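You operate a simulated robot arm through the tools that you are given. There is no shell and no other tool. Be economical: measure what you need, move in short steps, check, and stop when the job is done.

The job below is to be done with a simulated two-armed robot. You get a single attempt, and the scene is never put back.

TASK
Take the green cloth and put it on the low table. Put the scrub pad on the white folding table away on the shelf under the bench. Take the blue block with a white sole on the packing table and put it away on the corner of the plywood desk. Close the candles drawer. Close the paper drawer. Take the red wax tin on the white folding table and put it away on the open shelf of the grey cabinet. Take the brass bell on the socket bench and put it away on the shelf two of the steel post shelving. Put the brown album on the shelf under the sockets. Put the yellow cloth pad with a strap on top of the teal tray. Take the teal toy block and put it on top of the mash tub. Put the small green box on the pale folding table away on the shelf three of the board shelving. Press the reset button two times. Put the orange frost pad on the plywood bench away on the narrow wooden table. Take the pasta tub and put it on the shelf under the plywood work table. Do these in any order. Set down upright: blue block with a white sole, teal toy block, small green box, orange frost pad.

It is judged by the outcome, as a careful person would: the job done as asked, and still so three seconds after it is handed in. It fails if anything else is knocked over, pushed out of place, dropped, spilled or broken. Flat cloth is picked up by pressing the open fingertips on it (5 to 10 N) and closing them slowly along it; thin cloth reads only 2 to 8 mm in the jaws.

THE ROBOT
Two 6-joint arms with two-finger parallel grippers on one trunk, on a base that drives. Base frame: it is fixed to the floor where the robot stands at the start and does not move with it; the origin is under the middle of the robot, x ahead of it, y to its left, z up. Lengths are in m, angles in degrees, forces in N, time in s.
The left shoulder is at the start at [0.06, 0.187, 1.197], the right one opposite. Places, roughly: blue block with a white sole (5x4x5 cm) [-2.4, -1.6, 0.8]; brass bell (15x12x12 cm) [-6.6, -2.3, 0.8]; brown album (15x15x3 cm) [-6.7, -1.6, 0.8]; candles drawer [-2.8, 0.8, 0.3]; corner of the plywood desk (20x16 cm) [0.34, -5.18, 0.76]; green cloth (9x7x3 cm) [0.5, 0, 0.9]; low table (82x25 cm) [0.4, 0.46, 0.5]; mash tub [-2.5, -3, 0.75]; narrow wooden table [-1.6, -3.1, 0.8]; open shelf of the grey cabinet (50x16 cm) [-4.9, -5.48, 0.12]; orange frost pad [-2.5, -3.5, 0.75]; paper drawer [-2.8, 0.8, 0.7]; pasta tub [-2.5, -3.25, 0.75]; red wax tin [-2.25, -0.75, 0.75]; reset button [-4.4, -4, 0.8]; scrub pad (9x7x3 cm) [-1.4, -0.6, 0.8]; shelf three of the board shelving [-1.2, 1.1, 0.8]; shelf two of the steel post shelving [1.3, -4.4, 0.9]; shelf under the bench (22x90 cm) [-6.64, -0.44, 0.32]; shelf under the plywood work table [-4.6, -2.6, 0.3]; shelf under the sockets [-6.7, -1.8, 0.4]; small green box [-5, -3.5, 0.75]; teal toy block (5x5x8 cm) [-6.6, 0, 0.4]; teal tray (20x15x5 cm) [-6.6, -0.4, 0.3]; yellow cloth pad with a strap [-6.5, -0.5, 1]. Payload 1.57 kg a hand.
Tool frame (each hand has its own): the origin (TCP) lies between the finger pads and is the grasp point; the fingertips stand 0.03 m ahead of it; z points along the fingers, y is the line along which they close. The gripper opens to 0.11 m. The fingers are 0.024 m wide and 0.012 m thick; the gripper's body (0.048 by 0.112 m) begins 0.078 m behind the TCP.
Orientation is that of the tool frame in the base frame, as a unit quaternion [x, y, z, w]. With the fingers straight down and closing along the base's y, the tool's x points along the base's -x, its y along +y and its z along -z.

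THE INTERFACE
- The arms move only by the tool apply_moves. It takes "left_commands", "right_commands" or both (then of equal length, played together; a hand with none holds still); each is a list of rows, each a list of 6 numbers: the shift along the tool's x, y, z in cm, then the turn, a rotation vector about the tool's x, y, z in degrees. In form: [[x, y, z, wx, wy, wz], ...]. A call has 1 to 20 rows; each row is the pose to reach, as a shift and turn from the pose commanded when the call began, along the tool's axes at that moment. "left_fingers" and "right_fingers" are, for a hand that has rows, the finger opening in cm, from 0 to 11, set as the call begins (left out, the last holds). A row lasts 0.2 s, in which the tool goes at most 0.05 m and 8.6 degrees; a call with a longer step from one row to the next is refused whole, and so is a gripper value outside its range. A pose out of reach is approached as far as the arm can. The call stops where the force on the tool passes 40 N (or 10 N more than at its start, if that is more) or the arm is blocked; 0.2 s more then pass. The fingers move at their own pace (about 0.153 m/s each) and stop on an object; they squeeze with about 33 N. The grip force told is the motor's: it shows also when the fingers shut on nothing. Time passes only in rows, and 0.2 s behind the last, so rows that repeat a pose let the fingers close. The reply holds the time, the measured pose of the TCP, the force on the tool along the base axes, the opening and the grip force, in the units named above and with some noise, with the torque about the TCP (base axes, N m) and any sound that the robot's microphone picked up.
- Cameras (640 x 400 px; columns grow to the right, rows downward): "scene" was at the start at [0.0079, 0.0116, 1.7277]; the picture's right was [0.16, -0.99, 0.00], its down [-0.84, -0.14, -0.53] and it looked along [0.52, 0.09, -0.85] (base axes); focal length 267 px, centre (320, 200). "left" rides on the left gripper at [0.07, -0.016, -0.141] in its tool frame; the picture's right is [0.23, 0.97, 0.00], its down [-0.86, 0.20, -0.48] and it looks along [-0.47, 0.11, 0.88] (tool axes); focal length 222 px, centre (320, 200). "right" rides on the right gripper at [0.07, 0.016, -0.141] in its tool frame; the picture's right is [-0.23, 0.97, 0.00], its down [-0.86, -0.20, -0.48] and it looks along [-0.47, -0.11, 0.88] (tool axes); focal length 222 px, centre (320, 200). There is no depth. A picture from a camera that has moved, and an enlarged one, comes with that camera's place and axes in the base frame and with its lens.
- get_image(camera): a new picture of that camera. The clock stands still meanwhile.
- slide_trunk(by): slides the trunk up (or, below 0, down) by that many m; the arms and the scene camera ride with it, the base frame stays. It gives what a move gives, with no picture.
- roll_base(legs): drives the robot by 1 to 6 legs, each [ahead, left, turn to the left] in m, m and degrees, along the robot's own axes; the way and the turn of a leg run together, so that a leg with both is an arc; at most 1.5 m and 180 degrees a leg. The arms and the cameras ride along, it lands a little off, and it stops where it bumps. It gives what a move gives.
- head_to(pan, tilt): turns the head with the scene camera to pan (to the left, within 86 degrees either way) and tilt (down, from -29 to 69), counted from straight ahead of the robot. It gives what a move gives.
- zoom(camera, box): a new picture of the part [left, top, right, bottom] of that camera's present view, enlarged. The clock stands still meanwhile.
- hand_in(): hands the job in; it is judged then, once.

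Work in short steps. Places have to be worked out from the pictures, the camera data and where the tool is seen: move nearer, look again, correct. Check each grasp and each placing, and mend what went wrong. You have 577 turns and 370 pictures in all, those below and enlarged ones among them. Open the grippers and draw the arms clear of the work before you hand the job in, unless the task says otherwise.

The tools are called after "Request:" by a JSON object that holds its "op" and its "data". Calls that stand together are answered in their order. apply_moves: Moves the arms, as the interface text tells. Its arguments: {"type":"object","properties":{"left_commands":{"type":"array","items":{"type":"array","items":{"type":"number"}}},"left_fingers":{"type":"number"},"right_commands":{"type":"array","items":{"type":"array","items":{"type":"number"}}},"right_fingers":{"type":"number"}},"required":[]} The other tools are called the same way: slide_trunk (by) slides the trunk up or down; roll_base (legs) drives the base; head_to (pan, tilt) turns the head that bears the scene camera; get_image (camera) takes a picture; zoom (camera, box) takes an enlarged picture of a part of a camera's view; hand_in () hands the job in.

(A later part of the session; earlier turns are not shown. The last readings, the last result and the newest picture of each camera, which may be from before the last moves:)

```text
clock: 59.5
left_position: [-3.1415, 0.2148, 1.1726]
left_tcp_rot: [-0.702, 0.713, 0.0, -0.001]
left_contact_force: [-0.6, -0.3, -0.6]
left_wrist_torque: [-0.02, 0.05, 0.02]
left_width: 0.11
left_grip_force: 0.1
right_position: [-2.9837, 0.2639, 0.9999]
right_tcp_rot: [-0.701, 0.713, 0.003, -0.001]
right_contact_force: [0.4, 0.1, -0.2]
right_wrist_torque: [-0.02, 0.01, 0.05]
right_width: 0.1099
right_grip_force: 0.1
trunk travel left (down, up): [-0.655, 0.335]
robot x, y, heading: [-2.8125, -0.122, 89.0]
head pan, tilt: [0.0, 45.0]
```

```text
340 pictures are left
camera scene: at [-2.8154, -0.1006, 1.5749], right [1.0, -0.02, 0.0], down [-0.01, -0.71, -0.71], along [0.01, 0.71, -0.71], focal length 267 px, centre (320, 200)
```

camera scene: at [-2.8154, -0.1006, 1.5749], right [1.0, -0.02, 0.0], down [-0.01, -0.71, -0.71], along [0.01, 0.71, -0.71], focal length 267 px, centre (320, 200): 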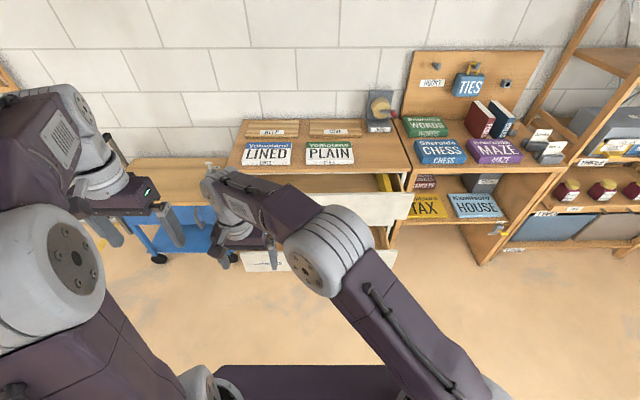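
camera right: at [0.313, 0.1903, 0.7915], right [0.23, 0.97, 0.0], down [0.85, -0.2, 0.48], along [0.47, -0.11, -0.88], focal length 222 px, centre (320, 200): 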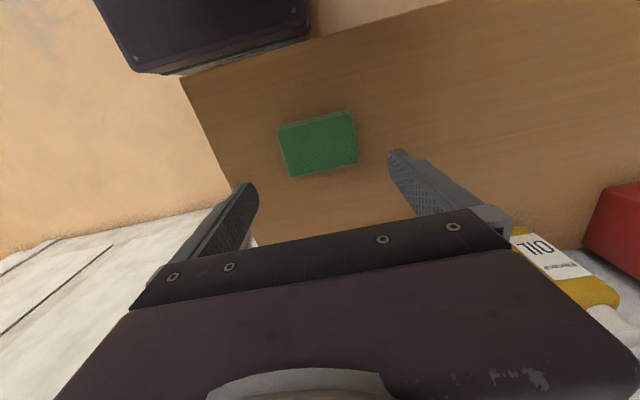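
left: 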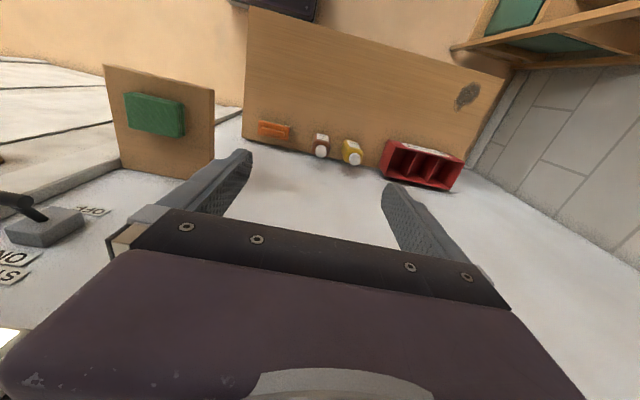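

The chest spans x ≈ -3.22…-2.38, upper drawer front at y ≈ 0.757 (z 0.57–0.75), lower front at y ≈ 0.64. I lower the trunk, point the right hand forward with closed fingers, at the drawer's middle.

Request:
{"op": "slide_trunk", "data": {"by": -0.3}}

Request:
{"op": "apply_moves", "data": {"right_commands": [[0, -2, 0, 0, -8.5, 0], [0, -4, 0, 0, -17, 0], [0, -6, 0, 0, -25.5, 0], [0, -8, 0, 0, -34, 0], [0, -10, 0, 0, -42.5, 0], [0, -12, 0, 0, -51, 0], [0, -14, 0, 0, -59.5, 0], [0, -16, 0, 0, -68, 0], [0, -17, 0, 0, -76, 0], [0, -17, 0, 0, -84, 0], [0, -17, 0, 0, -90, 0], [0, -17, 0, 0, -90, 0]], "right_fingers": 0}}

Request:
{"op": "get_image", "data": {"camera": "right"}}

Request:
{"op": "get_image", "data": {"camera": "scene"}}

```text
clock: 62.5
left_position: [-3.1408, 0.2151, 0.8711]
left_tcp_rot: [-0.701, 0.713, 0.0, 0.002]
left_contact_force: [-0.4, -0.1, 0.2]
left_wrist_torque: [-0.01, 0.03, 0.03]
left_width: 0.1101
left_grip_force: 0.0
right_position: [-2.9854, 0.2647, 0.6997]
right_tcp_rot: [-0.701, 0.713, 0.001, -0.001]
right_contact_force: [0.4, 0.4, 0.5]
right_wrist_torque: [0.03, -0.01, 0.0]
right_width: 0.11
right_grip_force: 0.0
trunk travel left (down, up): [-0.355, 0.635]
robot x, y, heading: [-2.8158, -0.1177, 88.9]
head pan, tilt: [0.0, 45.0]
```

```text
clock: 65.1
left_position: [-3.1393, 0.2141, 0.8726]
left_tcp_rot: [-0.702, 0.713, 0.002, -0.001]
left_contact_force: [0.5, -1.1, 0.0]
left_wrist_torque: [0.02, 0.05, 0.0]
left_width: 0.11
left_grip_force: 0.0
right_position: [-2.8927, 0.29, 0.7651]
right_tcp_rot: [-0.493, 0.505, 0.497, 0.504]
right_contact_force: [-0.1, -0.2, -0.8]
right_wrist_torque: [-0.03, -0.03, 0.05]
right_width: 0.0001
right_grip_force: 21.1
right hand out of reach, approached as far as the arm can: row 8, 9, 10, 11, 12
trunk travel left (down, up): [-0.355, 0.635]
robot x, y, heading: [-2.8148, -0.1235, 88.9]
head pan, tilt: [0.0, 45.0]
```

```text
339 pictures are left
camera right: at [-2.9108, 0.1492, 0.6932], right [-0.97, 0.02, 0.23], down [0.19, -0.49, 0.85], along [0.13, 0.87, 0.47], focal length 222 px, centre (320, 200)
```

right: 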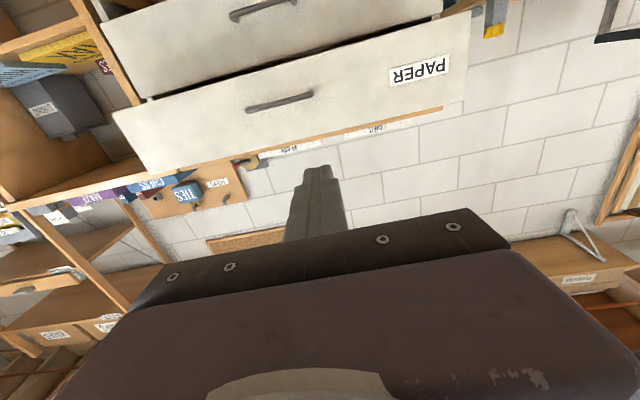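

```text
338 pictures are left
camera scene: at [-2.8128, -0.1022, 1.275], right [1.0, -0.02, 0.0], down [-0.01, -0.71, -0.71], along [0.01, 0.71, -0.71], focal length 267 px, centre (320, 200)
```

scene: 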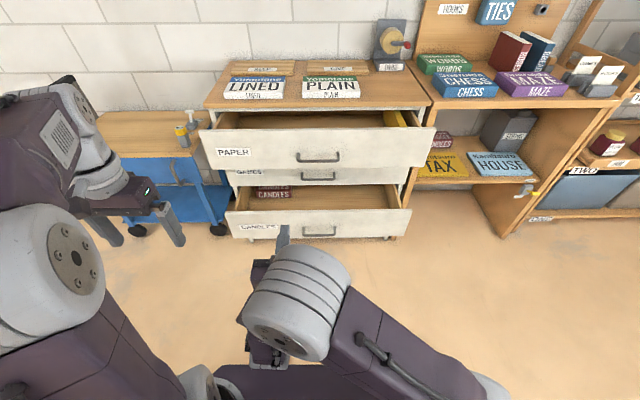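

PAPER is the top drawer, CANDLES the bottom one; both fronts at y ≈ 0.75. I roll 0.28 m nearer and set the fingertips above the paper handle (x ≈ -2.81, z ≈ 0.72).

Request:
{"op": "roll_base", "data": {"legs": [[0.28, 0, 0]]}}

Request:
{"op": "apply_moves", "data": {"right_commands": [[1.5, -2, 1, 0, 0, 0], [3, -4, 2, 0, 0, 0], [4, -6, 3, 0, 0, 0], [4.5, -8, 4, 0, 0, 0], [4.5, -8.5, 5, 0, 0, 0], [4.5, -8.5, 5, 0, 0, 0]]}}

Request:
{"op": "get_image", "data": {"camera": "scene"}}

```text
clock: 67.1
left_position: [-3.1346, 0.4995, 0.8713]
left_tcp_rot: [-0.7, 0.714, 0.0, 0.001]
left_contact_force: [0.6, 1.4, -0.8]
left_wrist_torque: [-0.02, 0.01, -0.02]
left_width: 0.1099
left_grip_force: 0.0
right_position: [-2.8875, 0.573, 0.7629]
right_tcp_rot: [-0.494, 0.506, 0.495, 0.505]
right_contact_force: [-0.4, 0.6, -0.2]
right_wrist_torque: [0.02, -0.02, 0.0]
right_width: 0.0
right_grip_force: 21.8
trunk travel left (down, up): [-0.355, 0.635]
robot x, y, heading: [-2.8134, 0.1589, 88.8]
head pan, tilt: [0.0, 45.0]
```

```text
clock: 68.5
left_position: [-3.1345, 0.4992, 0.8711]
left_tcp_rot: [-0.7, 0.714, 0.001, -0.001]
left_contact_force: [-0.4, -0.2, 0.0]
left_wrist_torque: [0.03, 0.0, -0.01]
left_width: 0.1102
left_grip_force: 0.1
right_position: [-2.8538, 0.6446, 0.7586]
right_tcp_rot: [-0.494, 0.506, 0.494, 0.506]
right_contact_force: [-0.6, 0.0, 0.2]
right_wrist_torque: [-0.02, 0.0, 0.01]
right_width: 0.0
right_grip_force: 21.4
right hand out of reach, approached as far as the arm can: row 1, 2, 3, 4, 5, 6
trunk travel left (down, up): [-0.355, 0.635]
robot x, y, heading: [-2.8127, 0.1627, 88.6]
head pan, tilt: [0.0, 45.0]
```

```text
337 pictures are left
camera scene: at [-2.8101, 0.1824, 1.2749], right [1.0, -0.02, 0.0], down [-0.01, -0.71, -0.71], along [0.01, 0.71, -0.71], focal length 267 px, centre (320, 200)
```

scene: 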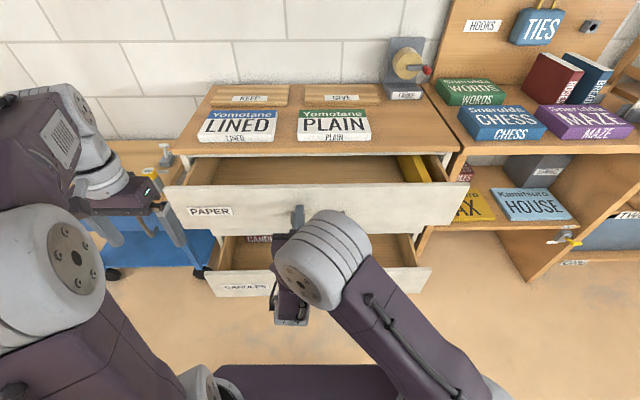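

The hand is nearly set, a bit high (0.759; front top is 0.752). I lower the trunk 4 cm and then extend forward a little to see how the arm follows.

Request:
{"op": "slide_trunk", "data": {"by": -0.04}}

Request:
{"op": "apply_moves", "data": {"right_commands": [[0, 0, 2, 0, 0, 0], [0, 0, 4, 0, 0, 0], [0, 0, 6, 0, 0, 0], [0, 0, 8, 0, 0, 0]]}}

```text
clock: 69.2
left_position: [-3.1356, 0.4983, 0.8388]
left_tcp_rot: [-0.7, 0.714, 0.001, 0.0]
left_contact_force: [0.1, 0.9, 0.6]
left_wrist_torque: [-0.02, -0.04, -0.01]
left_width: 0.1101
left_grip_force: 0.0
right_position: [-2.8528, 0.6464, 0.7359]
right_tcp_rot: [-0.483, 0.502, 0.503, 0.512]
right_contact_force: [2.0, -1.6, 11.6]
right_wrist_torque: [0.0, -0.08, -0.14]
right_width: 0.0
right_grip_force: 21.4
trunk travel left (down, up): [-0.322, 0.668]
robot x, y, heading: [-2.8112, 0.1584, 88.8]
head pan, tilt: [0.0, 45.0]
stopped: the force on the tool passed its limit (the readings are from after the stop); the commanded pose is now the measured one
```

```text
clock: 70.2
left_position: [-3.1349, 0.4985, 0.8392]
left_tcp_rot: [-0.701, 0.713, 0.0, 0.0]
left_contact_force: [0.3, 0.4, -0.2]
left_wrist_torque: [-0.02, -0.05, 0.0]
left_width: 0.1099
left_grip_force: 0.1
right_position: [-2.8531, 0.728, 0.7352]
right_tcp_rot: [-0.485, 0.503, 0.501, 0.511]
right_contact_force: [-0.2, -0.2, 1.3]
right_wrist_torque: [-0.02, -0.03, 0.0]
right_width: 0.0
right_grip_force: 21.3
trunk travel left (down, up): [-0.322, 0.668]
robot x, y, heading: [-2.8076, 0.1611, 89.0]
head pan, tilt: [0.0, 45.0]
```

A touch from below occurred while lowering; I check where the fingers are.

Request:
{"op": "get_image", "data": {"camera": "right"}}

Request:
{"op": "zoom", "data": {"camera": "scene", "box": [160, 120, 480, 320]}}

```text
336 pictures are left
camera right: at [-2.8727, 0.5885, 0.663], right [-0.97, 0.02, 0.24], down [0.19, -0.5, 0.84], along [0.14, 0.86, 0.48], focal length 222 px, centre (320, 200)
```

right: 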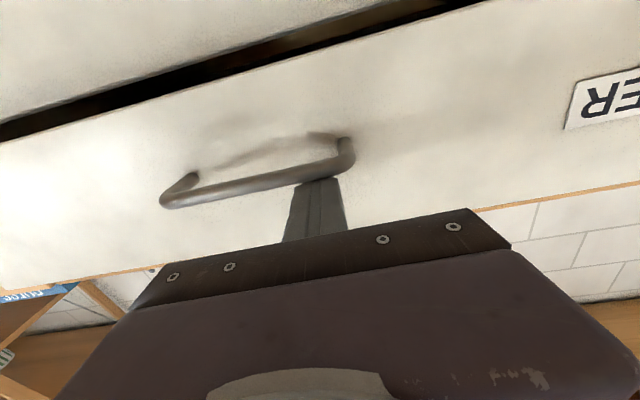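

```text
2.00 times, centred on (320, 220) of scene
camera zoom: at [-2.81, 0.1829, 1.242], right [1.0, -0.02, 0.0], down [-0.01, -0.71, -0.71], along [0.01, 0.71, -0.71], focal length 535 px, centre (320, 160)
```

zoom: 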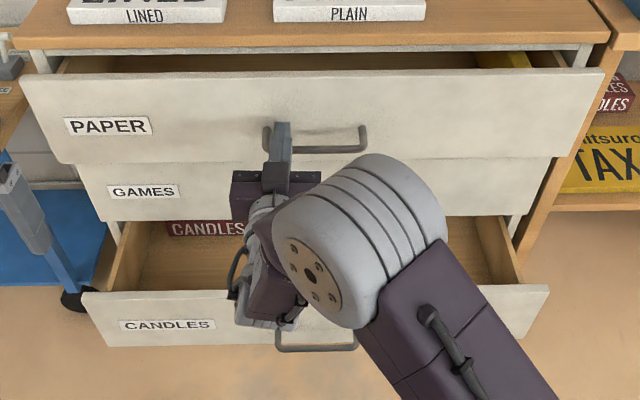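

The fingers sit just above the handle, at the paper front. I push forward in small rows until it stops.

Request:
{"op": "apply_moves", "data": {"right_commands": [[-0.4, 0, 1, 0, 0, 0], [-0.4, 0, 2.5, 0, 0, 0], [-0.4, 0, 4, 0, 0, 0], [-0.4, 0, 5.5, 0, 0, 0], [-0.4, 0, 7, 0, 0, 0], [-0.4, 0, 8.5, 0, 0, 0], [-0.4, 0, 10, 0, 0, 0], [-0.4, 0, 11.5, 0, 0, 0], [-0.4, 0, 13, 0, 0, 0], [-0.4, 0, 14.5, 0, 0, 0], [-0.4, 0, 16, 0, 0, 0]]}}

Request:
{"op": "zoom", "data": {"camera": "scene", "box": [160, 80, 480, 280]}}

```text
clock: 71.2
left_position: [-3.1342, 0.4983, 0.8388]
left_tcp_rot: [-0.7, 0.714, 0.0, 0.0]
left_contact_force: [0.5, 0.8, 0.3]
left_wrist_torque: [-0.03, 0.0, 0.02]
left_width: 0.11
left_grip_force: 0.1
right_position: [-2.8506, 0.779, 0.7425]
right_tcp_rot: [-0.485, 0.502, 0.501, 0.511]
right_contact_force: [1.1, -8.9, 3.1]
right_wrist_torque: [-0.02, -0.01, 0.0]
right_width: 0.0
right_grip_force: 21.0
trunk travel left (down, up): [-0.322, 0.668]
robot x, y, heading: [-2.8108, 0.1588, 88.9]
head pan, tilt: [0.0, 45.0]
stopped in row 5 (right hand): the force on the tool passed its limit (the readings are from after the stop); the commanded pose is now the measured one
```

```text
2.00 times, centred on (320, 180) of scene
camera zoom: at [-2.8099, 0.1811, 1.2422], right [1.0, -0.02, 0.0], down [-0.01, -0.71, -0.71], along [0.01, 0.71, -0.71], focal length 535 px, centre (320, 240)
```

zoom: 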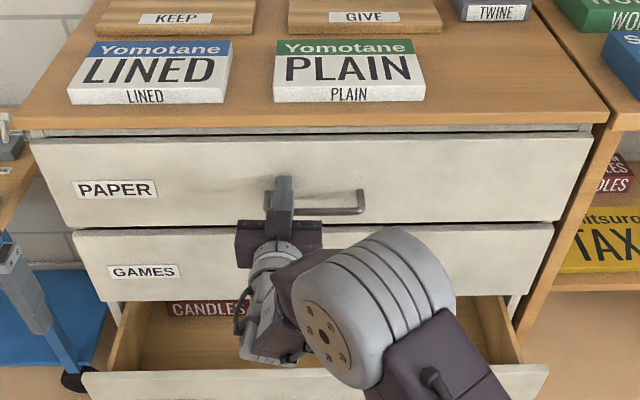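

The paper drawer looks nearly flush; I push once more to confirm.

Request:
{"op": "apply_moves", "data": {"right_commands": [[0, 0, 1, 0, 0, 0], [0, 0, 2, 0, 0, 0], [0, 0, 3, 0, 0, 0]]}}

Request:
{"op": "apply_moves", "data": {"right_commands": [[0, 0, -3, 0, 0, 0], [0, 0, -7, 0, 0, 0], [0, 0, -11, 0, 0, 0], [0, 0, -11, 0, 0, 0]]}}

Request:
{"op": "zoom", "data": {"camera": "scene", "box": [160, 80, 480, 280]}}

```text
clock: 71.5
left_position: [-3.1346, 0.4948, 0.8409]
left_tcp_rot: [-0.701, 0.713, 0.002, 0.001]
left_contact_force: [-0.3, 0.8, 0.3]
left_wrist_torque: [0.0, 0.02, -0.01]
left_width: 0.11
left_grip_force: 0.1
right_position: [-2.851, 0.7785, 0.7431]
right_tcp_rot: [-0.487, 0.502, 0.501, 0.51]
right_contact_force: [5.3, -25.7, 6.3]
right_wrist_torque: [-0.06, -0.03, 0.01]
right_width: 0.0
right_grip_force: 20.9
trunk travel left (down, up): [-0.322, 0.668]
robot x, y, heading: [-2.8128, 0.16, 88.9]
head pan, tilt: [0.0, 45.0]
stopped in row 1 (right hand): the force on the tool passed its limit (the readings are from after the stop); the commanded pose is now the measured one
```

```text
clock: 72.5
left_position: [-3.1349, 0.4987, 0.8389]
left_tcp_rot: [-0.7, 0.714, 0.0, 0.0]
left_contact_force: [-0.6, -0.5, 0.4]
left_wrist_torque: [0.02, 0.02, 0.0]
left_width: 0.11
left_grip_force: 0.0
right_position: [-2.8524, 0.6721, 0.7378]
right_tcp_rot: [-0.488, 0.504, 0.498, 0.509]
right_contact_force: [-0.5, 0.1, 0.0]
right_wrist_torque: [0.0, 0.04, 0.02]
right_width: 0.0
right_grip_force: 21.1
trunk travel left (down, up): [-0.322, 0.668]
robot x, y, heading: [-2.811, 0.157, 89.1]
head pan, tilt: [0.0, 45.0]
```

```text
2.00 times, centred on (320, 180) of scene
camera zoom: at [-2.8101, 0.1822, 1.2421], right [1.0, -0.02, 0.0], down [-0.01, -0.71, -0.71], along [0.01, 0.71, -0.71], focal length 535 px, centre (320, 240)
```

zoom: 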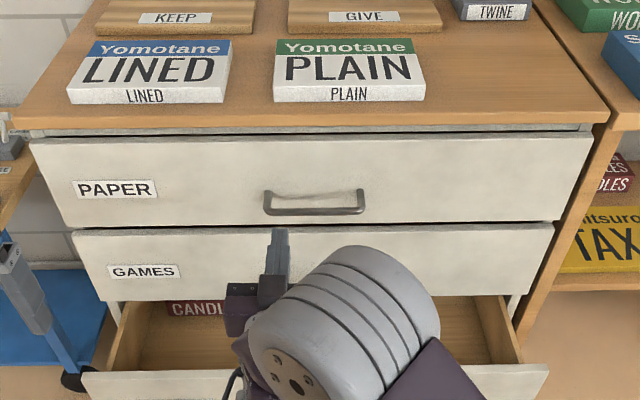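

Paper is closed. I draw the hand back, lower the trunk for the candles drawer, and tilt the fingers 35° downward.

Request:
{"op": "apply_moves", "data": {"right_commands": [[0, 0, -2, 0, 7, 0], [0, 0, -4, 0, 14, 0], [0, 0, -5, 0, 21, 0], [0, 0, -6, 0, 28, 0], [0, 0, -6, 0, 35, 0]]}}

Request:
{"op": "slide_trunk", "data": {"by": -0.32}}

Request:
{"op": "get_image", "data": {"camera": "scene"}}

Request:
{"op": "get_image", "data": {"camera": "right"}}

```text
clock: 73.7
left_position: [-3.1343, 0.499, 0.8379]
left_tcp_rot: [-0.701, 0.713, 0.0, -0.001]
left_contact_force: [0.0, 0.6, -0.1]
left_wrist_torque: [-0.03, 0.03, 0.06]
left_width: 0.1101
left_grip_force: 0.1
right_position: [-2.8571, 0.6124, 0.7355]
right_tcp_rot: [-0.616, 0.634, 0.329, 0.333]
right_contact_force: [-0.4, -1.3, -0.6]
right_wrist_torque: [0.0, 0.04, -0.03]
right_width: 0.0
right_grip_force: 20.8
trunk travel left (down, up): [-0.322, 0.668]
robot x, y, heading: [-2.8121, 0.158, 89.3]
head pan, tilt: [0.0, 45.0]
```

```text
clock: 76.9
left_position: [-3.1351, 0.4976, 0.5183]
left_tcp_rot: [-0.7, 0.714, 0.0, 0.0]
left_contact_force: [0.2, 0.5, -0.2]
left_wrist_torque: [0.03, 0.02, -0.02]
left_width: 0.1099
left_grip_force: 0.1
right_position: [-2.8561, 0.6123, 0.4153]
right_tcp_rot: [-0.615, 0.634, 0.328, 0.334]
right_contact_force: [0.7, -0.7, 0.5]
right_wrist_torque: [0.01, -0.01, 0.0]
right_width: 0.0
right_grip_force: 21.5
trunk travel left (down, up): [-0.002, 0.988]
robot x, y, heading: [-2.8115, 0.1582, 88.9]
head pan, tilt: [0.0, 45.0]
```

```text
332 pictures are left
camera scene: at [-2.81, 0.1818, 0.9221], right [1.0, -0.02, 0.0], down [-0.01, -0.71, -0.71], along [0.01, 0.71, -0.71], focal length 267 px, centre (320, 200)
```

scene: 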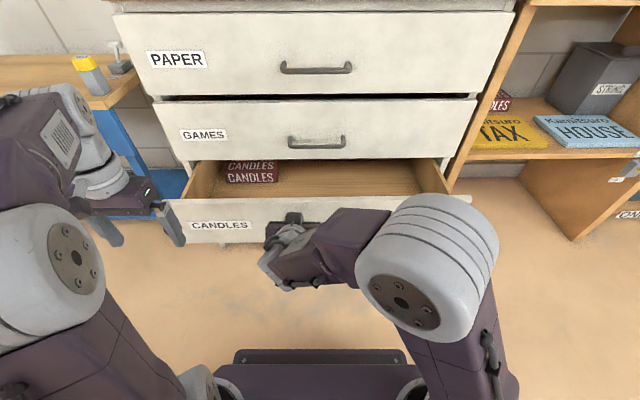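

```text
331 pictures are left
camera right: at [-2.8755, 0.4566, 0.4366], right [-0.97, 0.15, 0.19], down [0.21, 0.08, 0.98], along [0.13, 0.99, -0.11], focal length 222 px, centre (320, 200)
```

right: 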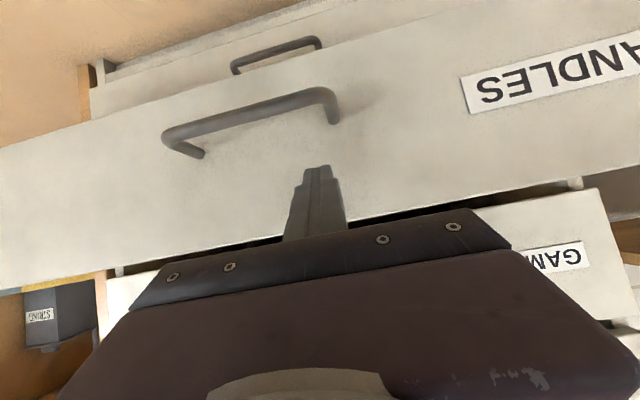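

Triangulation puts the candles front at y ≈ 0.66, top z ≈ 0.446, handle ≈ 0.35; the fingertips are at z ≈ 0.40, just in front. I push straight along +y.

Request:
{"op": "apply_moves", "data": {"right_commands": [[-0.9, 0, 1.2, 0, 0, 0], [-1.7, 0, 2.5, 0, 0, 0], [-2.6, 0, 3.7, 0, 0, 0], [-3.4, 0, 4.9, 0, 0, 0], [-4.3, 0, 6.2, 0, 0, 0], [-5.1, 0, 7.4, 0, 0, 0], [-6, 0, 8.6, 0, 0, 0], [-6.8, 0, 9.8, 0, 0, 0], [-7.7, 0, 11.1, 0, 0, 0], [-8.6, 0, 12.3, 0, 0, 0], [-9.4, 0, 13.5, 0, 0, 0], [-10.3, 0, 14.8, 0, 0, 0], [-11.1, 0, 16, 0, 0, 0], [-12, 0, 17.2, 0, 0, 0]]}}

Request:
{"op": "get_image", "data": {"camera": "scene"}}

```text
clock: 79.4
left_position: [-3.1351, 0.4973, 0.5189]
left_tcp_rot: [-0.7, 0.714, 0.0, 0.0]
left_contact_force: [-1.4, -0.3, 0.0]
left_wrist_torque: [-0.03, -0.02, -0.01]
left_width: 0.1101
left_grip_force: 0.0
right_position: [-2.8516, 0.7778, 0.4176]
right_tcp_rot: [-0.615, 0.635, 0.328, 0.333]
right_contact_force: [1.4, -13.5, 5.4]
right_wrist_torque: [0.09, 0.02, -0.04]
right_width: 0.0002
right_grip_force: 21.3
trunk travel left (down, up): [-0.002, 0.988]
robot x, y, heading: [-2.8111, 0.1609, 88.8]
head pan, tilt: [0.0, 45.0]
stopped in row 12 (right hand): the force on the tool passed its limit (the readings are from after the stop); the commanded pose is now the measured one
```

```text
330 pictures are left
camera scene: at [-2.8099, 0.1801, 0.9223], right [1.0, -0.02, 0.0], down [-0.01, -0.71, -0.71], along [0.01, 0.71, -0.71], focal length 267 px, centre (320, 200)
```

scene: 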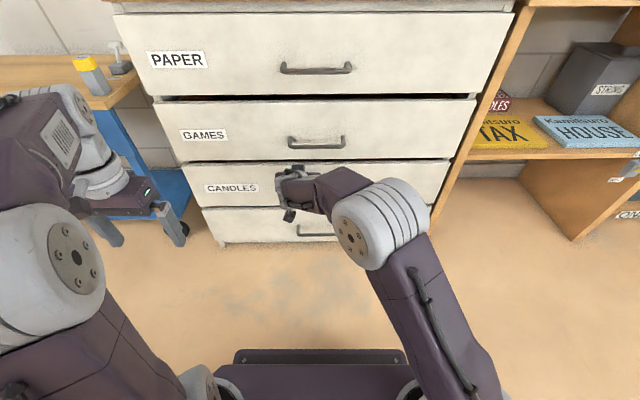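

Both drawers are shut. I retract, raise the trunk and bring the right hand back to pointing down.

Request:
{"op": "apply_moves", "data": {"right_commands": [[2.2, 0, -3.2, 0, 0, 0], [4.6, 0, -6.6, 0, 0, 0], [6.8, 0, -9.8, 0, 0, 0]], "right_fingers": 11}}

Request:
{"op": "roll_base", "data": {"legs": [[-0.15, 0, 0]]}}

Request:
{"op": "slide_trunk", "data": {"by": 0.7}}

Request:
{"op": "apply_moves", "data": {"right_commands": [[0, -2, 0, 0, 8, 0], [0, -4, 0, 0, 16, 0], [0, -6, 0, 0, 24, 0], [0, -8, 0, 0, 32, 0], [0, -10, 0, 0, 40, 0], [0, -12, 0, 0, 48, 0], [0, -14, 0, 0, 55, 0], [0, -16, 0, 0, 55, 0]], "right_fingers": 11}}

Request:
{"op": "roll_base", "data": {"legs": [[0, 0, 180], [0, 1.4, 0]]}}

Request:
{"op": "get_image", "data": {"camera": "scene"}}

```text
clock: 80.2
left_position: [-3.1347, 0.4977, 0.518]
left_tcp_rot: [-0.7, 0.714, 0.001, 0.0]
left_contact_force: [-0.5, 0.8, 0.1]
left_wrist_torque: [-0.03, -0.02, 0.02]
left_width: 0.1098
left_grip_force: 0.1
right_position: [-2.8543, 0.6585, 0.4154]
right_tcp_rot: [-0.616, 0.635, 0.327, 0.333]
right_contact_force: [1.0, 0.1, 0.2]
right_wrist_torque: [0.02, 0.01, -0.03]
right_width: 0.11
right_grip_force: 0.0
trunk travel left (down, up): [-0.002, 0.988]
robot x, y, heading: [-2.8108, 0.1658, 88.8]
head pan, tilt: [0.0, 45.0]
```

```text
clock: 81.6
left_position: [-3.1389, 0.3471, 0.5179]
left_tcp_rot: [-0.701, 0.713, 0.0, 0.0]
left_contact_force: [0.1, 0.7, -0.1]
left_wrist_torque: [0.0, 0.03, 0.01]
left_width: 0.1102
left_grip_force: 0.1
right_position: [-2.8575, 0.5092, 0.4163]
right_tcp_rot: [-0.617, 0.634, 0.328, 0.332]
right_contact_force: [0.2, -0.6, -0.1]
right_wrist_torque: [-0.04, 0.01, 0.0]
right_width: 0.1099
right_grip_force: 0.0
trunk travel left (down, up): [-0.002, 0.988]
robot x, y, heading: [-2.8127, 0.0094, 88.7]
head pan, tilt: [0.0, 45.0]
```

```text
refused: 0.7 is not a number from -0.4 to 0.4
```

```text
clock: 83.4
left_position: [-3.139, 0.3472, 0.5186]
left_tcp_rot: [-0.701, 0.713, 0.0, 0.0]
left_contact_force: [0.0, 0.1, -0.3]
left_wrist_torque: [-0.03, 0.03, 0.02]
left_width: 0.1102
left_grip_force: 0.1
right_position: [-2.698, 0.5042, 0.4139]
right_tcp_rot: [-0.698, 0.716, 0.006, 0.0]
right_contact_force: [0.6, 0.8, -0.4]
right_wrist_torque: [0.0, 0.02, -0.01]
right_width: 0.1097
right_grip_force: 0.0
trunk travel left (down, up): [-0.002, 0.988]
robot x, y, heading: [-2.8117, 0.0067, 89.1]
head pan, tilt: [0.0, 45.0]
```

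```text
clock: 94.2
left_position: [-1.9489, -0.3069, 0.5192]
left_tcp_rot: [0.701, 0.713, 0.001, -0.001]
left_contact_force: [-0.1, -0.1, -0.1]
left_wrist_torque: [0.01, 0.04, 0.01]
left_width: 0.11
left_grip_force: 0.1
right_position: [-2.3946, -0.4759, 0.4101]
right_tcp_rot: [0.712, 0.702, -0.002, -0.008]
right_contact_force: [-0.8, 0.8, 0.6]
right_wrist_torque: [0.0, 0.0, 0.02]
right_width: 0.1101
right_grip_force: 0.1
trunk travel left (down, up): [-0.002, 0.988]
robot x, y, heading: [-2.2865, 0.0213, -89.2]
head pan, tilt: [0.0, 45.0]
stopped in leg 2: the force on the tool passed its limit (the readings are from after the stop); the commanded pose is now the measured one
```

```text
329 pictures are left
camera scene: at [-2.2867, -0.0007, 0.9224], right [-1.0, -0.02, 0.0], down [-0.01, 0.71, -0.71], along [0.01, -0.71, -0.71], focal length 267 px, centre (320, 200)
```

scene: 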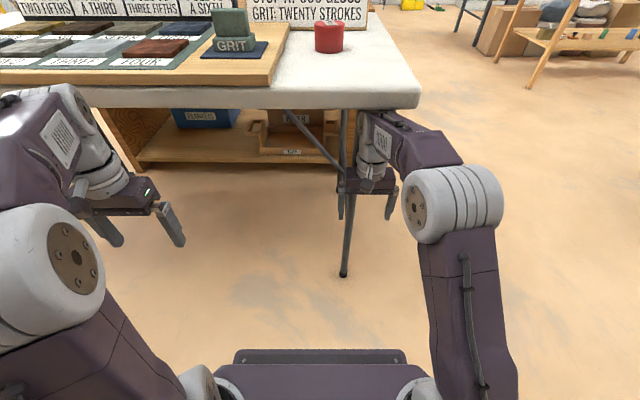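

My mistake: the trunk rise was refused (limit 0.4) and the low right hand touched the table leg during the strafe; the items on top look undisturbed. I move away from the leg, back off, and raise the trunk.

Request:
{"op": "roll_base", "data": {"legs": [[0, -0.1, 0], [-0.25, 0, 0]]}}

Request:
{"op": "slide_trunk", "data": {"by": 0.4}}

Request:
{"op": "slide_trunk", "data": {"by": 0.28}}

Request:
{"op": "get_image", "data": {"camera": "scene"}}

```text
clock: 96.7
left_position: [-2.0514, -0.0573, 0.5167]
left_tcp_rot: [0.701, 0.713, 0.0, 0.0]
left_contact_force: [-0.4, -0.5, -0.4]
left_wrist_torque: [-0.01, -0.02, 0.03]
left_width: 0.1101
left_grip_force: 0.0
right_position: [-2.4965, -0.2286, 0.4097]
right_tcp_rot: [0.711, 0.703, -0.003, -0.007]
right_contact_force: [-0.3, -0.3, -0.3]
right_wrist_torque: [-0.01, 0.0, 0.02]
right_width: 0.11
right_grip_force: 0.0
trunk travel left (down, up): [-0.002, 0.988]
robot x, y, heading: [-2.3855, 0.2688, -88.9]
head pan, tilt: [0.0, 45.0]
```

```text
clock: 100.6
left_position: [-2.0516, -0.0574, 0.9189]
left_tcp_rot: [0.7, 0.714, 0.0, -0.001]
left_contact_force: [-0.1, -0.5, -0.3]
left_wrist_torque: [0.01, -0.02, 0.02]
left_width: 0.1096
left_grip_force: 0.0
right_position: [-2.4969, -0.2289, 0.8103]
right_tcp_rot: [0.712, 0.703, -0.003, -0.007]
right_contact_force: [0.3, 0.2, 0.1]
right_wrist_torque: [0.04, -0.01, 0.03]
right_width: 0.1104
right_grip_force: 0.0
trunk travel left (down, up): [-0.402, 0.588]
robot x, y, heading: [-2.3897, 0.2663, -89.2]
head pan, tilt: [0.0, 45.0]
```

```text
clock: 103.4
left_position: [-2.0511, -0.0577, 1.1981]
left_tcp_rot: [0.7, 0.714, 0.001, -0.001]
left_contact_force: [-0.5, -0.2, -0.7]
left_wrist_torque: [0.04, -0.02, -0.02]
left_width: 0.1102
left_grip_force: 0.0
right_position: [-2.497, -0.2274, 1.0902]
right_tcp_rot: [0.711, 0.703, -0.003, -0.007]
right_contact_force: [-0.1, 0.6, -0.3]
right_wrist_torque: [-0.02, -0.02, 0.05]
right_width: 0.1101
right_grip_force: 0.0
trunk travel left (down, up): [-0.682, 0.308]
robot x, y, heading: [-2.3871, 0.2708, -88.9]
head pan, tilt: [0.0, 45.0]
```

```text
328 pictures are left
camera scene: at [-2.3889, 0.2475, 1.602], right [-1.0, -0.02, 0.0], down [-0.01, 0.71, -0.71], along [0.01, -0.71, -0.71], focal length 267 px, centre (320, 200)
```

scene: 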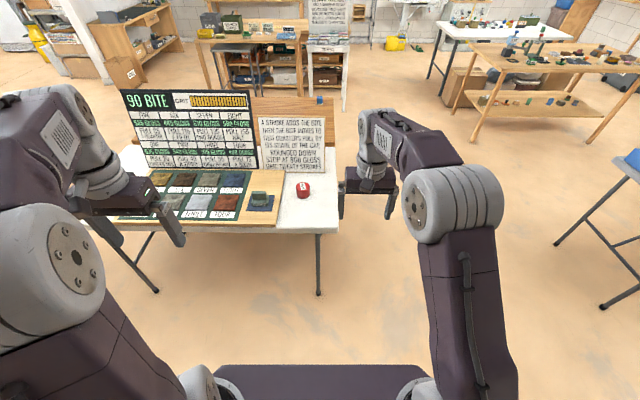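

All good now. I strafe left to line the right hand up with the scrub pad (x ≈ -1.35), then move up to the table.

Request:
{"op": "roll_base", "data": {"legs": [[0, 1.14, 0], [0.3, 0, 0]]}}

Request:
{"op": "get_image", "data": {"camera": "scene"}}

Request:
{"op": "get_image", "data": {"camera": "right"}}

```text
clock: 110.9
left_position: [-0.8714, -0.316, 1.1982]
left_tcp_rot: [0.691, 0.723, 0.0, -0.001]
left_contact_force: [0.2, 0.2, 0.0]
left_wrist_torque: [0.01, 0.0, 0.0]
left_width: 0.11
left_grip_force: 0.1
right_position: [-1.3129, -0.5005, 1.0911]
right_tcp_rot: [0.702, 0.712, -0.003, -0.007]
right_contact_force: [-0.2, -0.3, 0.5]
right_wrist_torque: [-0.02, -0.05, 0.02]
right_width: 0.1102
right_grip_force: 0.0
trunk travel left (down, up): [-0.682, 0.308]
robot x, y, heading: [-1.2212, -0.0002, -87.5]
head pan, tilt: [0.0, 45.0]
```

```text
327 pictures are left
camera scene: at [-1.2178, -0.0205, 1.6021], right [-1.0, -0.04, 0.0], down [-0.03, 0.71, -0.71], along [0.03, -0.71, -0.71], focal length 267 px, centre (320, 200)
```

scene: 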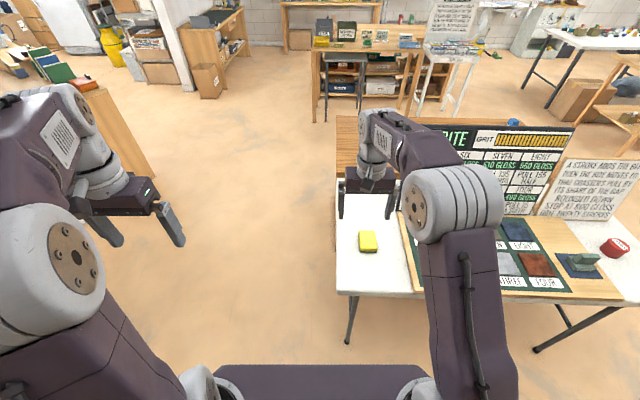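

```text
326 pictures are left
camera right: at [-1.2953, -0.4306, 1.2321], right [0.98, -0.21, -0.02], down [-0.18, -0.86, 0.48], along [-0.12, -0.46, -0.88], focal length 222 px, centre (320, 200)
```

right: 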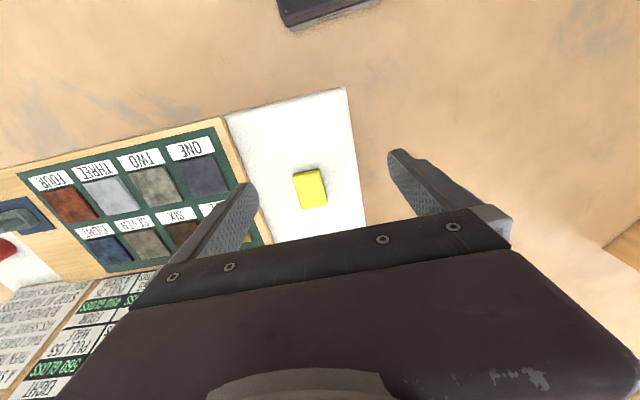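

Both views agree: pad at (-1.375, -0.643, 0.76). I lower the trunk 0.2 m, then move the hand over it.

Request:
{"op": "slide_trunk", "data": {"by": -0.2}}

Request:
{"op": "apply_moves", "data": {"right_commands": [[-3.5, -2, 0, 0, 0, 0], [-7, -4, 0, 0, 0, 0], [-10.5, -6, 0, 0, 0, 0], [-14, -6.8, 2, 0, 0, 0], [-14, -6.8, 5, 0, 0, 0], [-14, -6.8, 6, 0, 0, 0]], "right_fingers": 11}}

Request:
{"op": "get_image", "data": {"camera": "right"}}

```text
clock: 113.1
left_position: [-0.8723, -0.3174, 0.9992]
left_tcp_rot: [0.692, 0.722, 0.0, 0.0]
left_contact_force: [0.0, -0.1, 0.0]
left_wrist_torque: [-0.03, -0.03, 0.04]
left_width: 0.11
left_grip_force: 0.0
right_position: [-1.3125, -0.5006, 0.8907]
right_tcp_rot: [0.702, 0.712, -0.003, -0.006]
right_contact_force: [0.3, -0.4, -0.2]
right_wrist_torque: [-0.02, -0.02, 0.0]
right_width: 0.1102
right_grip_force: 0.0
trunk travel left (down, up): [-0.482, 0.508]
robot x, y, heading: [-1.2177, -0.0001, -87.6]
head pan, tilt: [0.0, 45.0]
```

```text
clock: 114.5
left_position: [-0.8716, -0.3179, 0.9987]
left_tcp_rot: [0.691, 0.723, 0.001, -0.001]
left_contact_force: [0.9, -0.5, -0.3]
left_wrist_torque: [0.0, 0.03, -0.02]
left_width: 0.11
left_grip_force: 0.0
right_position: [-1.3827, -0.595, 0.8257]
right_tcp_rot: [0.702, 0.712, -0.003, -0.007]
right_contact_force: [-0.1, 0.3, -1.1]
right_wrist_torque: [0.02, 0.02, 0.01]
right_width: 0.1102
right_grip_force: 0.0
right hand out of reach, approached as far as the arm can: row 3, 4, 5, 6
trunk travel left (down, up): [-0.482, 0.508]
robot x, y, heading: [-1.2156, -0.0026, -87.5]
head pan, tilt: [0.0, 45.0]
```

```text
325 pictures are left
camera right: at [-1.3652, -0.5268, 0.9676], right [0.98, -0.21, -0.02], down [-0.18, -0.86, 0.48], along [-0.12, -0.46, -0.88], focal length 222 px, centre (320, 200)
```

right: 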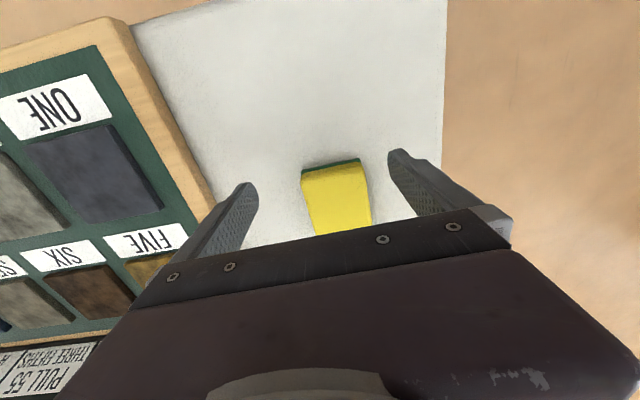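

Reach limit ~0.6 m ahead; I roll the base 5 cm forward, then shift 0.8 cm and descend.

Request:
{"op": "roll_base", "data": {"legs": [[0.05, 0, 0]]}}

Request:
{"op": "apply_moves", "data": {"right_commands": [[0, 0.4, 1, 0, 0, 0], [0, 0.8, 3, 0, 0, 0], [0, 0.8, 5, 0, 0, 0], [0, 0.8, 5.5, 0, 0, 0]]}}

Request:
{"op": "get_image", "data": {"camera": "right"}}

```text
clock: 115.4
left_position: [-0.8698, -0.3698, 0.9974]
left_tcp_rot: [0.692, 0.722, 0.0, -0.001]
left_contact_force: [0.0, -1.4, 0.4]
left_wrist_torque: [0.03, -0.03, 0.02]
left_width: 0.1099
left_grip_force: 0.2
right_position: [-1.3809, -0.6463, 0.8258]
right_tcp_rot: [0.702, 0.712, -0.003, -0.008]
right_contact_force: [0.0, -1.0, 0.8]
right_wrist_torque: [0.02, -0.02, 0.03]
right_width: 0.11
right_grip_force: 0.0
trunk travel left (down, up): [-0.482, 0.508]
robot x, y, heading: [-1.2177, -0.0493, -87.6]
head pan, tilt: [0.0, 45.0]
```

```text
clock: 116.4
left_position: [-0.8702, -0.3683, 0.9979]
left_tcp_rot: [0.692, 0.722, 0.001, -0.001]
left_contact_force: [-0.3, 1.3, -0.4]
left_wrist_torque: [0.01, 0.01, -0.03]
left_width: 0.1098
left_grip_force: 0.1
right_position: [-1.3731, -0.6455, 0.7704]
right_tcp_rot: [0.702, 0.712, -0.003, -0.006]
right_contact_force: [-0.4, -0.1, 0.6]
right_wrist_torque: [0.01, 0.01, -0.02]
right_width: 0.1099
right_grip_force: 0.1
trunk travel left (down, up): [-0.482, 0.508]
robot x, y, heading: [-1.2157, -0.0501, -87.6]
head pan, tilt: [0.0, 45.0]
```

```text
324 pictures are left
camera right: at [-1.3557, -0.5767, 0.9123], right [0.98, -0.21, -0.02], down [-0.18, -0.86, 0.48], along [-0.12, -0.46, -0.88], focal length 222 px, centre (320, 200)
```

right: 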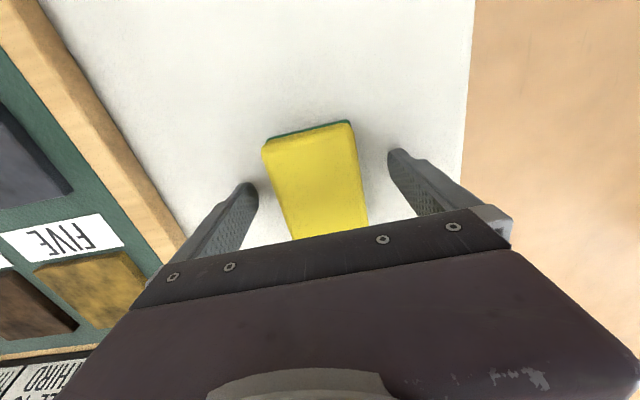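

The pad sits between the fingers at the right depth. I close on it.

Request:
{"op": "apply_moves", "data": {"right_commands": [[0, 0, 0, 0, 0, 0], [0, 0, 0, 0, 0, 0], [0, 0, 0, 0, 0, 0]], "right_fingers": 2}}

Request:
{"op": "apply_moves", "data": {"right_commands": [[0, 0, -2, 0, 0, 0], [0, 0, -5, 0, 0, 0], [0, 0, -9, 0, 0, 0], [0, 0, -12, 0, 0, 0]]}}

Request:
{"op": "get_image", "data": {"camera": "right"}}

```text
clock: 117.2
left_position: [-0.8705, -0.3675, 0.9975]
left_tcp_rot: [0.692, 0.722, 0.0, -0.001]
left_contact_force: [0.2, 0.6, -0.3]
left_wrist_torque: [0.01, -0.01, 0.0]
left_width: 0.1098
left_grip_force: 0.0
right_position: [-1.3745, -0.6461, 0.7718]
right_tcp_rot: [0.701, 0.713, -0.003, -0.007]
right_contact_force: [-0.1, -0.3, 0.6]
right_wrist_torque: [-0.02, -0.02, 0.02]
right_width: 0.0637
right_grip_force: 33.3
trunk travel left (down, up): [-0.482, 0.508]
robot x, y, heading: [-1.2184, -0.0497, -87.5]
head pan, tilt: [0.0, 45.0]
```

```text
clock: 118.2
left_position: [-0.8703, -0.3674, 0.9979]
left_tcp_rot: [0.691, 0.723, 0.001, -0.001]
left_contact_force: [0.2, -0.8, 0.5]
left_wrist_torque: [0.02, -0.03, 0.01]
left_width: 0.1099
left_grip_force: 0.0
right_position: [-1.3722, -0.6292, 0.8843]
right_tcp_rot: [0.702, 0.712, -0.002, -0.007]
right_contact_force: [-1.4, 0.1, -0.2]
right_wrist_torque: [0.0, -0.03, 0.05]
right_width: 0.0637
right_grip_force: 32.6
right hand out of reach, approached as far as the arm can: row 3, 4
trunk travel left (down, up): [-0.482, 0.508]
robot x, y, heading: [-1.2176, -0.0513, -87.4]
head pan, tilt: [0.0, 45.0]
```

```text
323 pictures are left
camera right: at [-1.3545, -0.5596, 1.0251], right [0.98, -0.21, -0.02], down [-0.18, -0.86, 0.48], along [-0.12, -0.46, -0.88], focal length 222 px, centre (320, 200)
```

right: 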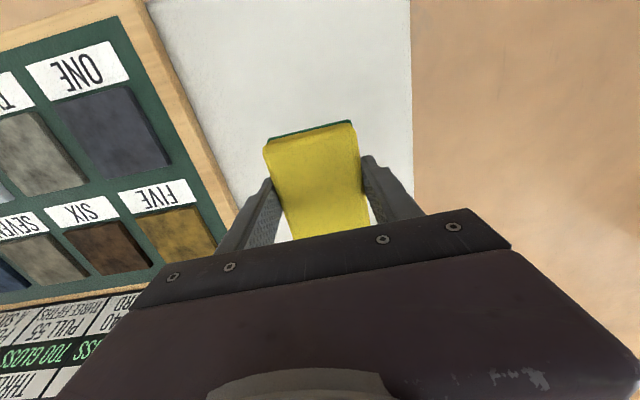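

The pad is held. I back away from the table, pull the hand in, and raise the trunk slightly before driving west.

Request:
{"op": "roll_base", "data": {"legs": [[-0.2, 0, 0]]}}

Request:
{"op": "apply_moves", "data": {"right_commands": [[4, -2, 0, 0, 0, 0], [8, -4, 0, 0, 0, 0], [12, -6, 0, 0, 0, 0], [16, -8, 0, 0, 0, 0], [19, -9, 0, 0, 0, 0]]}}

Request:
{"op": "slide_trunk", "data": {"by": 0.2}}

Request:
{"op": "roll_base", "data": {"legs": [[0, 0, -92], [1.5, 0, 0], [0.5, 0, 0]]}}

Request:
{"op": "head_to", "data": {"pan": 0, "tilt": 20}}

Request:
{"op": "get_image", "data": {"camera": "scene"}}

```text
clock: 119.8
left_position: [-0.8778, -0.1692, 0.9989]
left_tcp_rot: [0.692, 0.722, 0.0, 0.0]
left_contact_force: [0.1, 0.3, -0.2]
left_wrist_torque: [-0.03, -0.02, -0.02]
left_width: 0.1097
left_grip_force: 0.1
right_position: [-1.3819, -0.4287, 0.8844]
right_tcp_rot: [0.702, 0.712, -0.003, -0.006]
right_contact_force: [0.0, -0.2, -0.2]
right_wrist_torque: [-0.03, -0.01, 0.0]
right_width: 0.0634
right_grip_force: 33.4
trunk travel left (down, up): [-0.482, 0.508]
robot x, y, heading: [-1.2249, 0.1502, -87.5]
head pan, tilt: [0.0, 45.0]
```

```text
clock: 121.0
left_position: [-0.8784, -0.1684, 0.9978]
left_tcp_rot: [0.691, 0.723, 0.0, -0.001]
left_contact_force: [0.0, -0.3, 0.5]
left_wrist_torque: [0.0, -0.02, 0.01]
left_width: 0.1098
left_grip_force: 0.0
right_position: [-1.4753, -0.2405, 0.8883]
right_tcp_rot: [0.702, 0.712, -0.004, -0.006]
right_contact_force: [0.4, -1.0, -0.4]
right_wrist_torque: [0.02, 0.03, 0.02]
right_width: 0.0636
right_grip_force: 33.2
trunk travel left (down, up): [-0.482, 0.508]
robot x, y, heading: [-1.2287, 0.1504, -87.6]
head pan, tilt: [0.0, 45.0]
```

```text
clock: 123.2
left_position: [-0.8784, -0.1711, 1.1978]
left_tcp_rot: [0.691, 0.723, 0.0, -0.001]
left_contact_force: [-0.5, -0.2, 0.0]
left_wrist_torque: [0.04, -0.02, -0.03]
left_width: 0.1101
left_grip_force: 0.1
right_position: [-1.4752, -0.2423, 1.0892]
right_tcp_rot: [0.702, 0.712, -0.003, -0.008]
right_contact_force: [0.7, 0.4, -1.0]
right_wrist_torque: [-0.01, -0.04, 0.02]
right_width: 0.0636
right_grip_force: 33.1
trunk travel left (down, up): [-0.682, 0.308]
robot x, y, heading: [-1.2252, 0.1507, -87.4]
head pan, tilt: [0.0, 45.0]
```

```text
clock: 137.0
left_position: [-3.5435, -0.2196, 1.1985]
left_tcp_rot: [1.0, 0.007, 0.0, 0.0]
left_contact_force: [0.4, -0.1, -0.2]
left_wrist_torque: [0.01, 0.0, 0.05]
left_width: 0.1099
left_grip_force: 0.0
right_position: [-3.5961, 0.3786, 1.0886]
right_tcp_rot: [1.0, -0.01, 0.003, -0.007]
right_contact_force: [-0.3, -0.4, 0.0]
right_wrist_torque: [-0.01, -0.01, -0.02]
right_width: 0.0633
right_grip_force: 32.6
trunk travel left (down, up): [-0.682, 0.308]
robot x, y, heading: [-3.2135, 0.1143, -179.4]
head pan, tilt: [0.0, 45.0]
```

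```text
clock: 137.9
left_position: [-3.5432, -0.2207, 1.1984]
left_tcp_rot: [1.0, 0.007, 0.0, 0.0]
left_contact_force: [0.0, 0.0, -0.6]
left_wrist_torque: [0.0, -0.02, 0.0]
left_width: 0.1101
left_grip_force: 0.0
right_position: [-3.5972, 0.3776, 1.0894]
right_tcp_rot: [1.0, -0.009, 0.003, -0.006]
right_contact_force: [0.9, -0.1, 0.3]
right_wrist_torque: [-0.01, 0.01, 0.02]
right_width: 0.0635
right_grip_force: 32.9
trunk travel left (down, up): [-0.682, 0.308]
robot x, y, heading: [-3.2179, 0.1163, -179.4]
head pan, tilt: [0.0, 20.0]
```

```text
322 pictures are left
camera scene: at [-3.2484, 0.1158, 1.6407], right [-0.01, 1.0, 0.0], down [0.34, 0.0, -0.94], along [-0.94, -0.01, -0.34], focal length 267 px, centre (320, 200)
```

scene: 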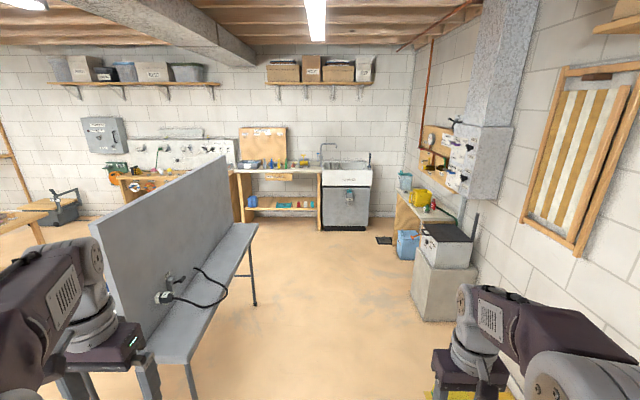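

The corridor between the grey screen table (y < -0.4) and the north wall things is clear around y ≈ 0.25. I zoom on the bench ahead.

Request:
{"op": "zoom", "data": {"camera": "scene", "box": [70, 120, 390, 260]}}

Request:
{"op": "roll_base", "data": {"legs": [[0, -0.14, 0], [1.5, 0, 0], [0.4, 0, 0]]}}

Request:
{"op": "get_image", "data": {"camera": "scene"}}

```text
2.00 times, centred on (230, 190) of scene
camera zoom: at [-3.2484, 0.1158, 1.6407], right [-0.01, 1.0, 0.0], down [0.34, 0.0, -0.94], along [-0.94, -0.01, -0.34], focal length 535 px, centre (500, 220)
```

zoom: 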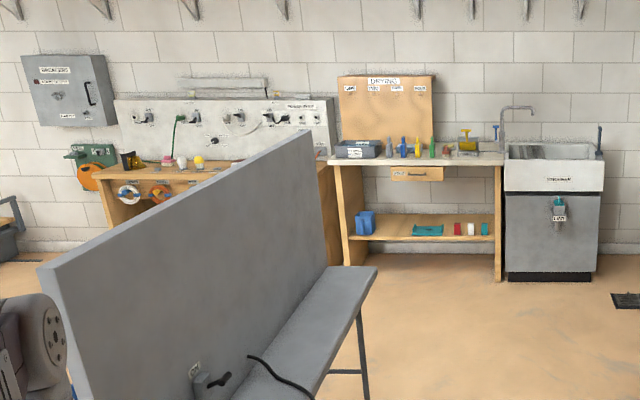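

```text
clock: 148.2
left_position: [-5.427, -0.0942, 1.198]
left_tcp_rot: [1.0, 0.003, -0.001, -0.001]
left_contact_force: [-0.6, 0.1, 1.0]
left_wrist_torque: [0.04, -0.02, 0.02]
left_width: 0.11
left_grip_force: 0.0
right_position: [-5.4745, 0.5037, 1.0895]
right_tcp_rot: [1.0, -0.014, 0.002, -0.007]
right_contact_force: [-0.4, -0.1, -0.9]
right_wrist_torque: [0.0, -0.02, -0.02]
right_width: 0.0633
right_grip_force: 33.7
trunk travel left (down, up): [-0.682, 0.308]
robot x, y, heading: [-5.0968, 0.2388, -180.1]
head pan, tilt: [0.0, 20.0]
```

```text
320 pictures are left
camera scene: at [-5.1287, 0.2394, 1.6408], right [0.0, 1.0, 0.0], down [0.34, 0.0, -0.94], along [-0.94, 0.0, -0.34], focal length 267 px, centre (320, 200)
```

scene: 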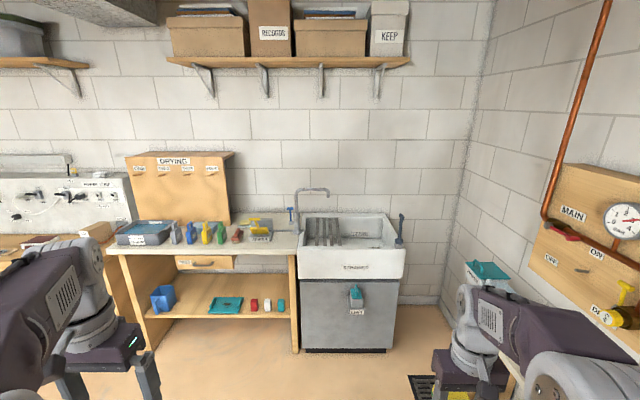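

I zoom in on the bench top and shelf.

Request:
{"op": "zoom", "data": {"camera": "scene", "box": [100, 140, 320, 350]}}

Request:
{"op": "zoom", "data": {"camera": "scene", "box": [140, 260, 310, 340]}}

```text
1.90 times, centred on (210, 245) of scene
camera zoom: at [-5.1287, 0.2394, 1.6408], right [0.0, 1.0, 0.0], down [0.34, 0.0, -0.94], along [-0.94, 0.0, -0.34], focal length 509 px, centre (530, 114)
```

zoom: 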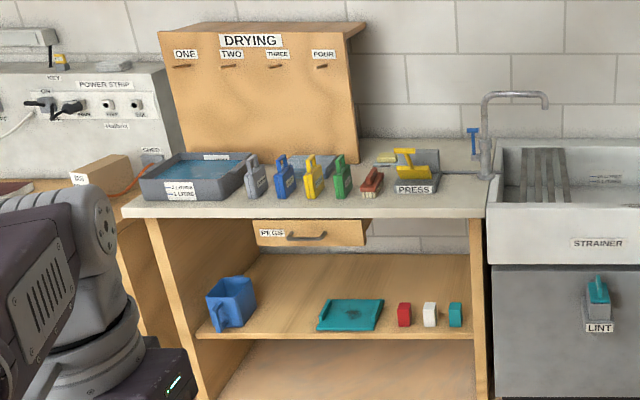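

```text
3.76 times, centred on (225, 300) of scene
camera zoom: at [-5.1287, 0.2394, 1.6408], right [0.0, 1.0, 0.0], down [0.34, 0.0, -0.94], along [-0.94, 0.0, -0.34], focal length 1007 px, centre (678, -176)
```

zoom: 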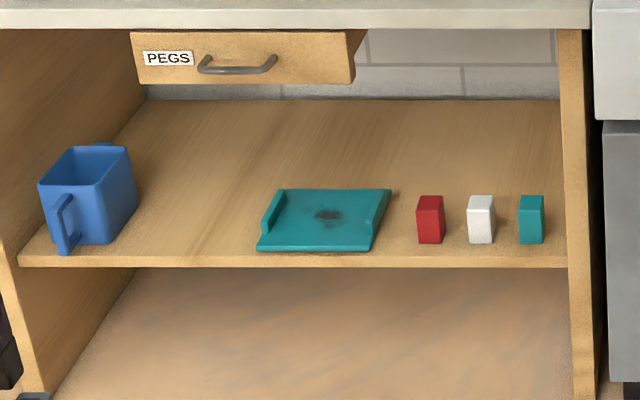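

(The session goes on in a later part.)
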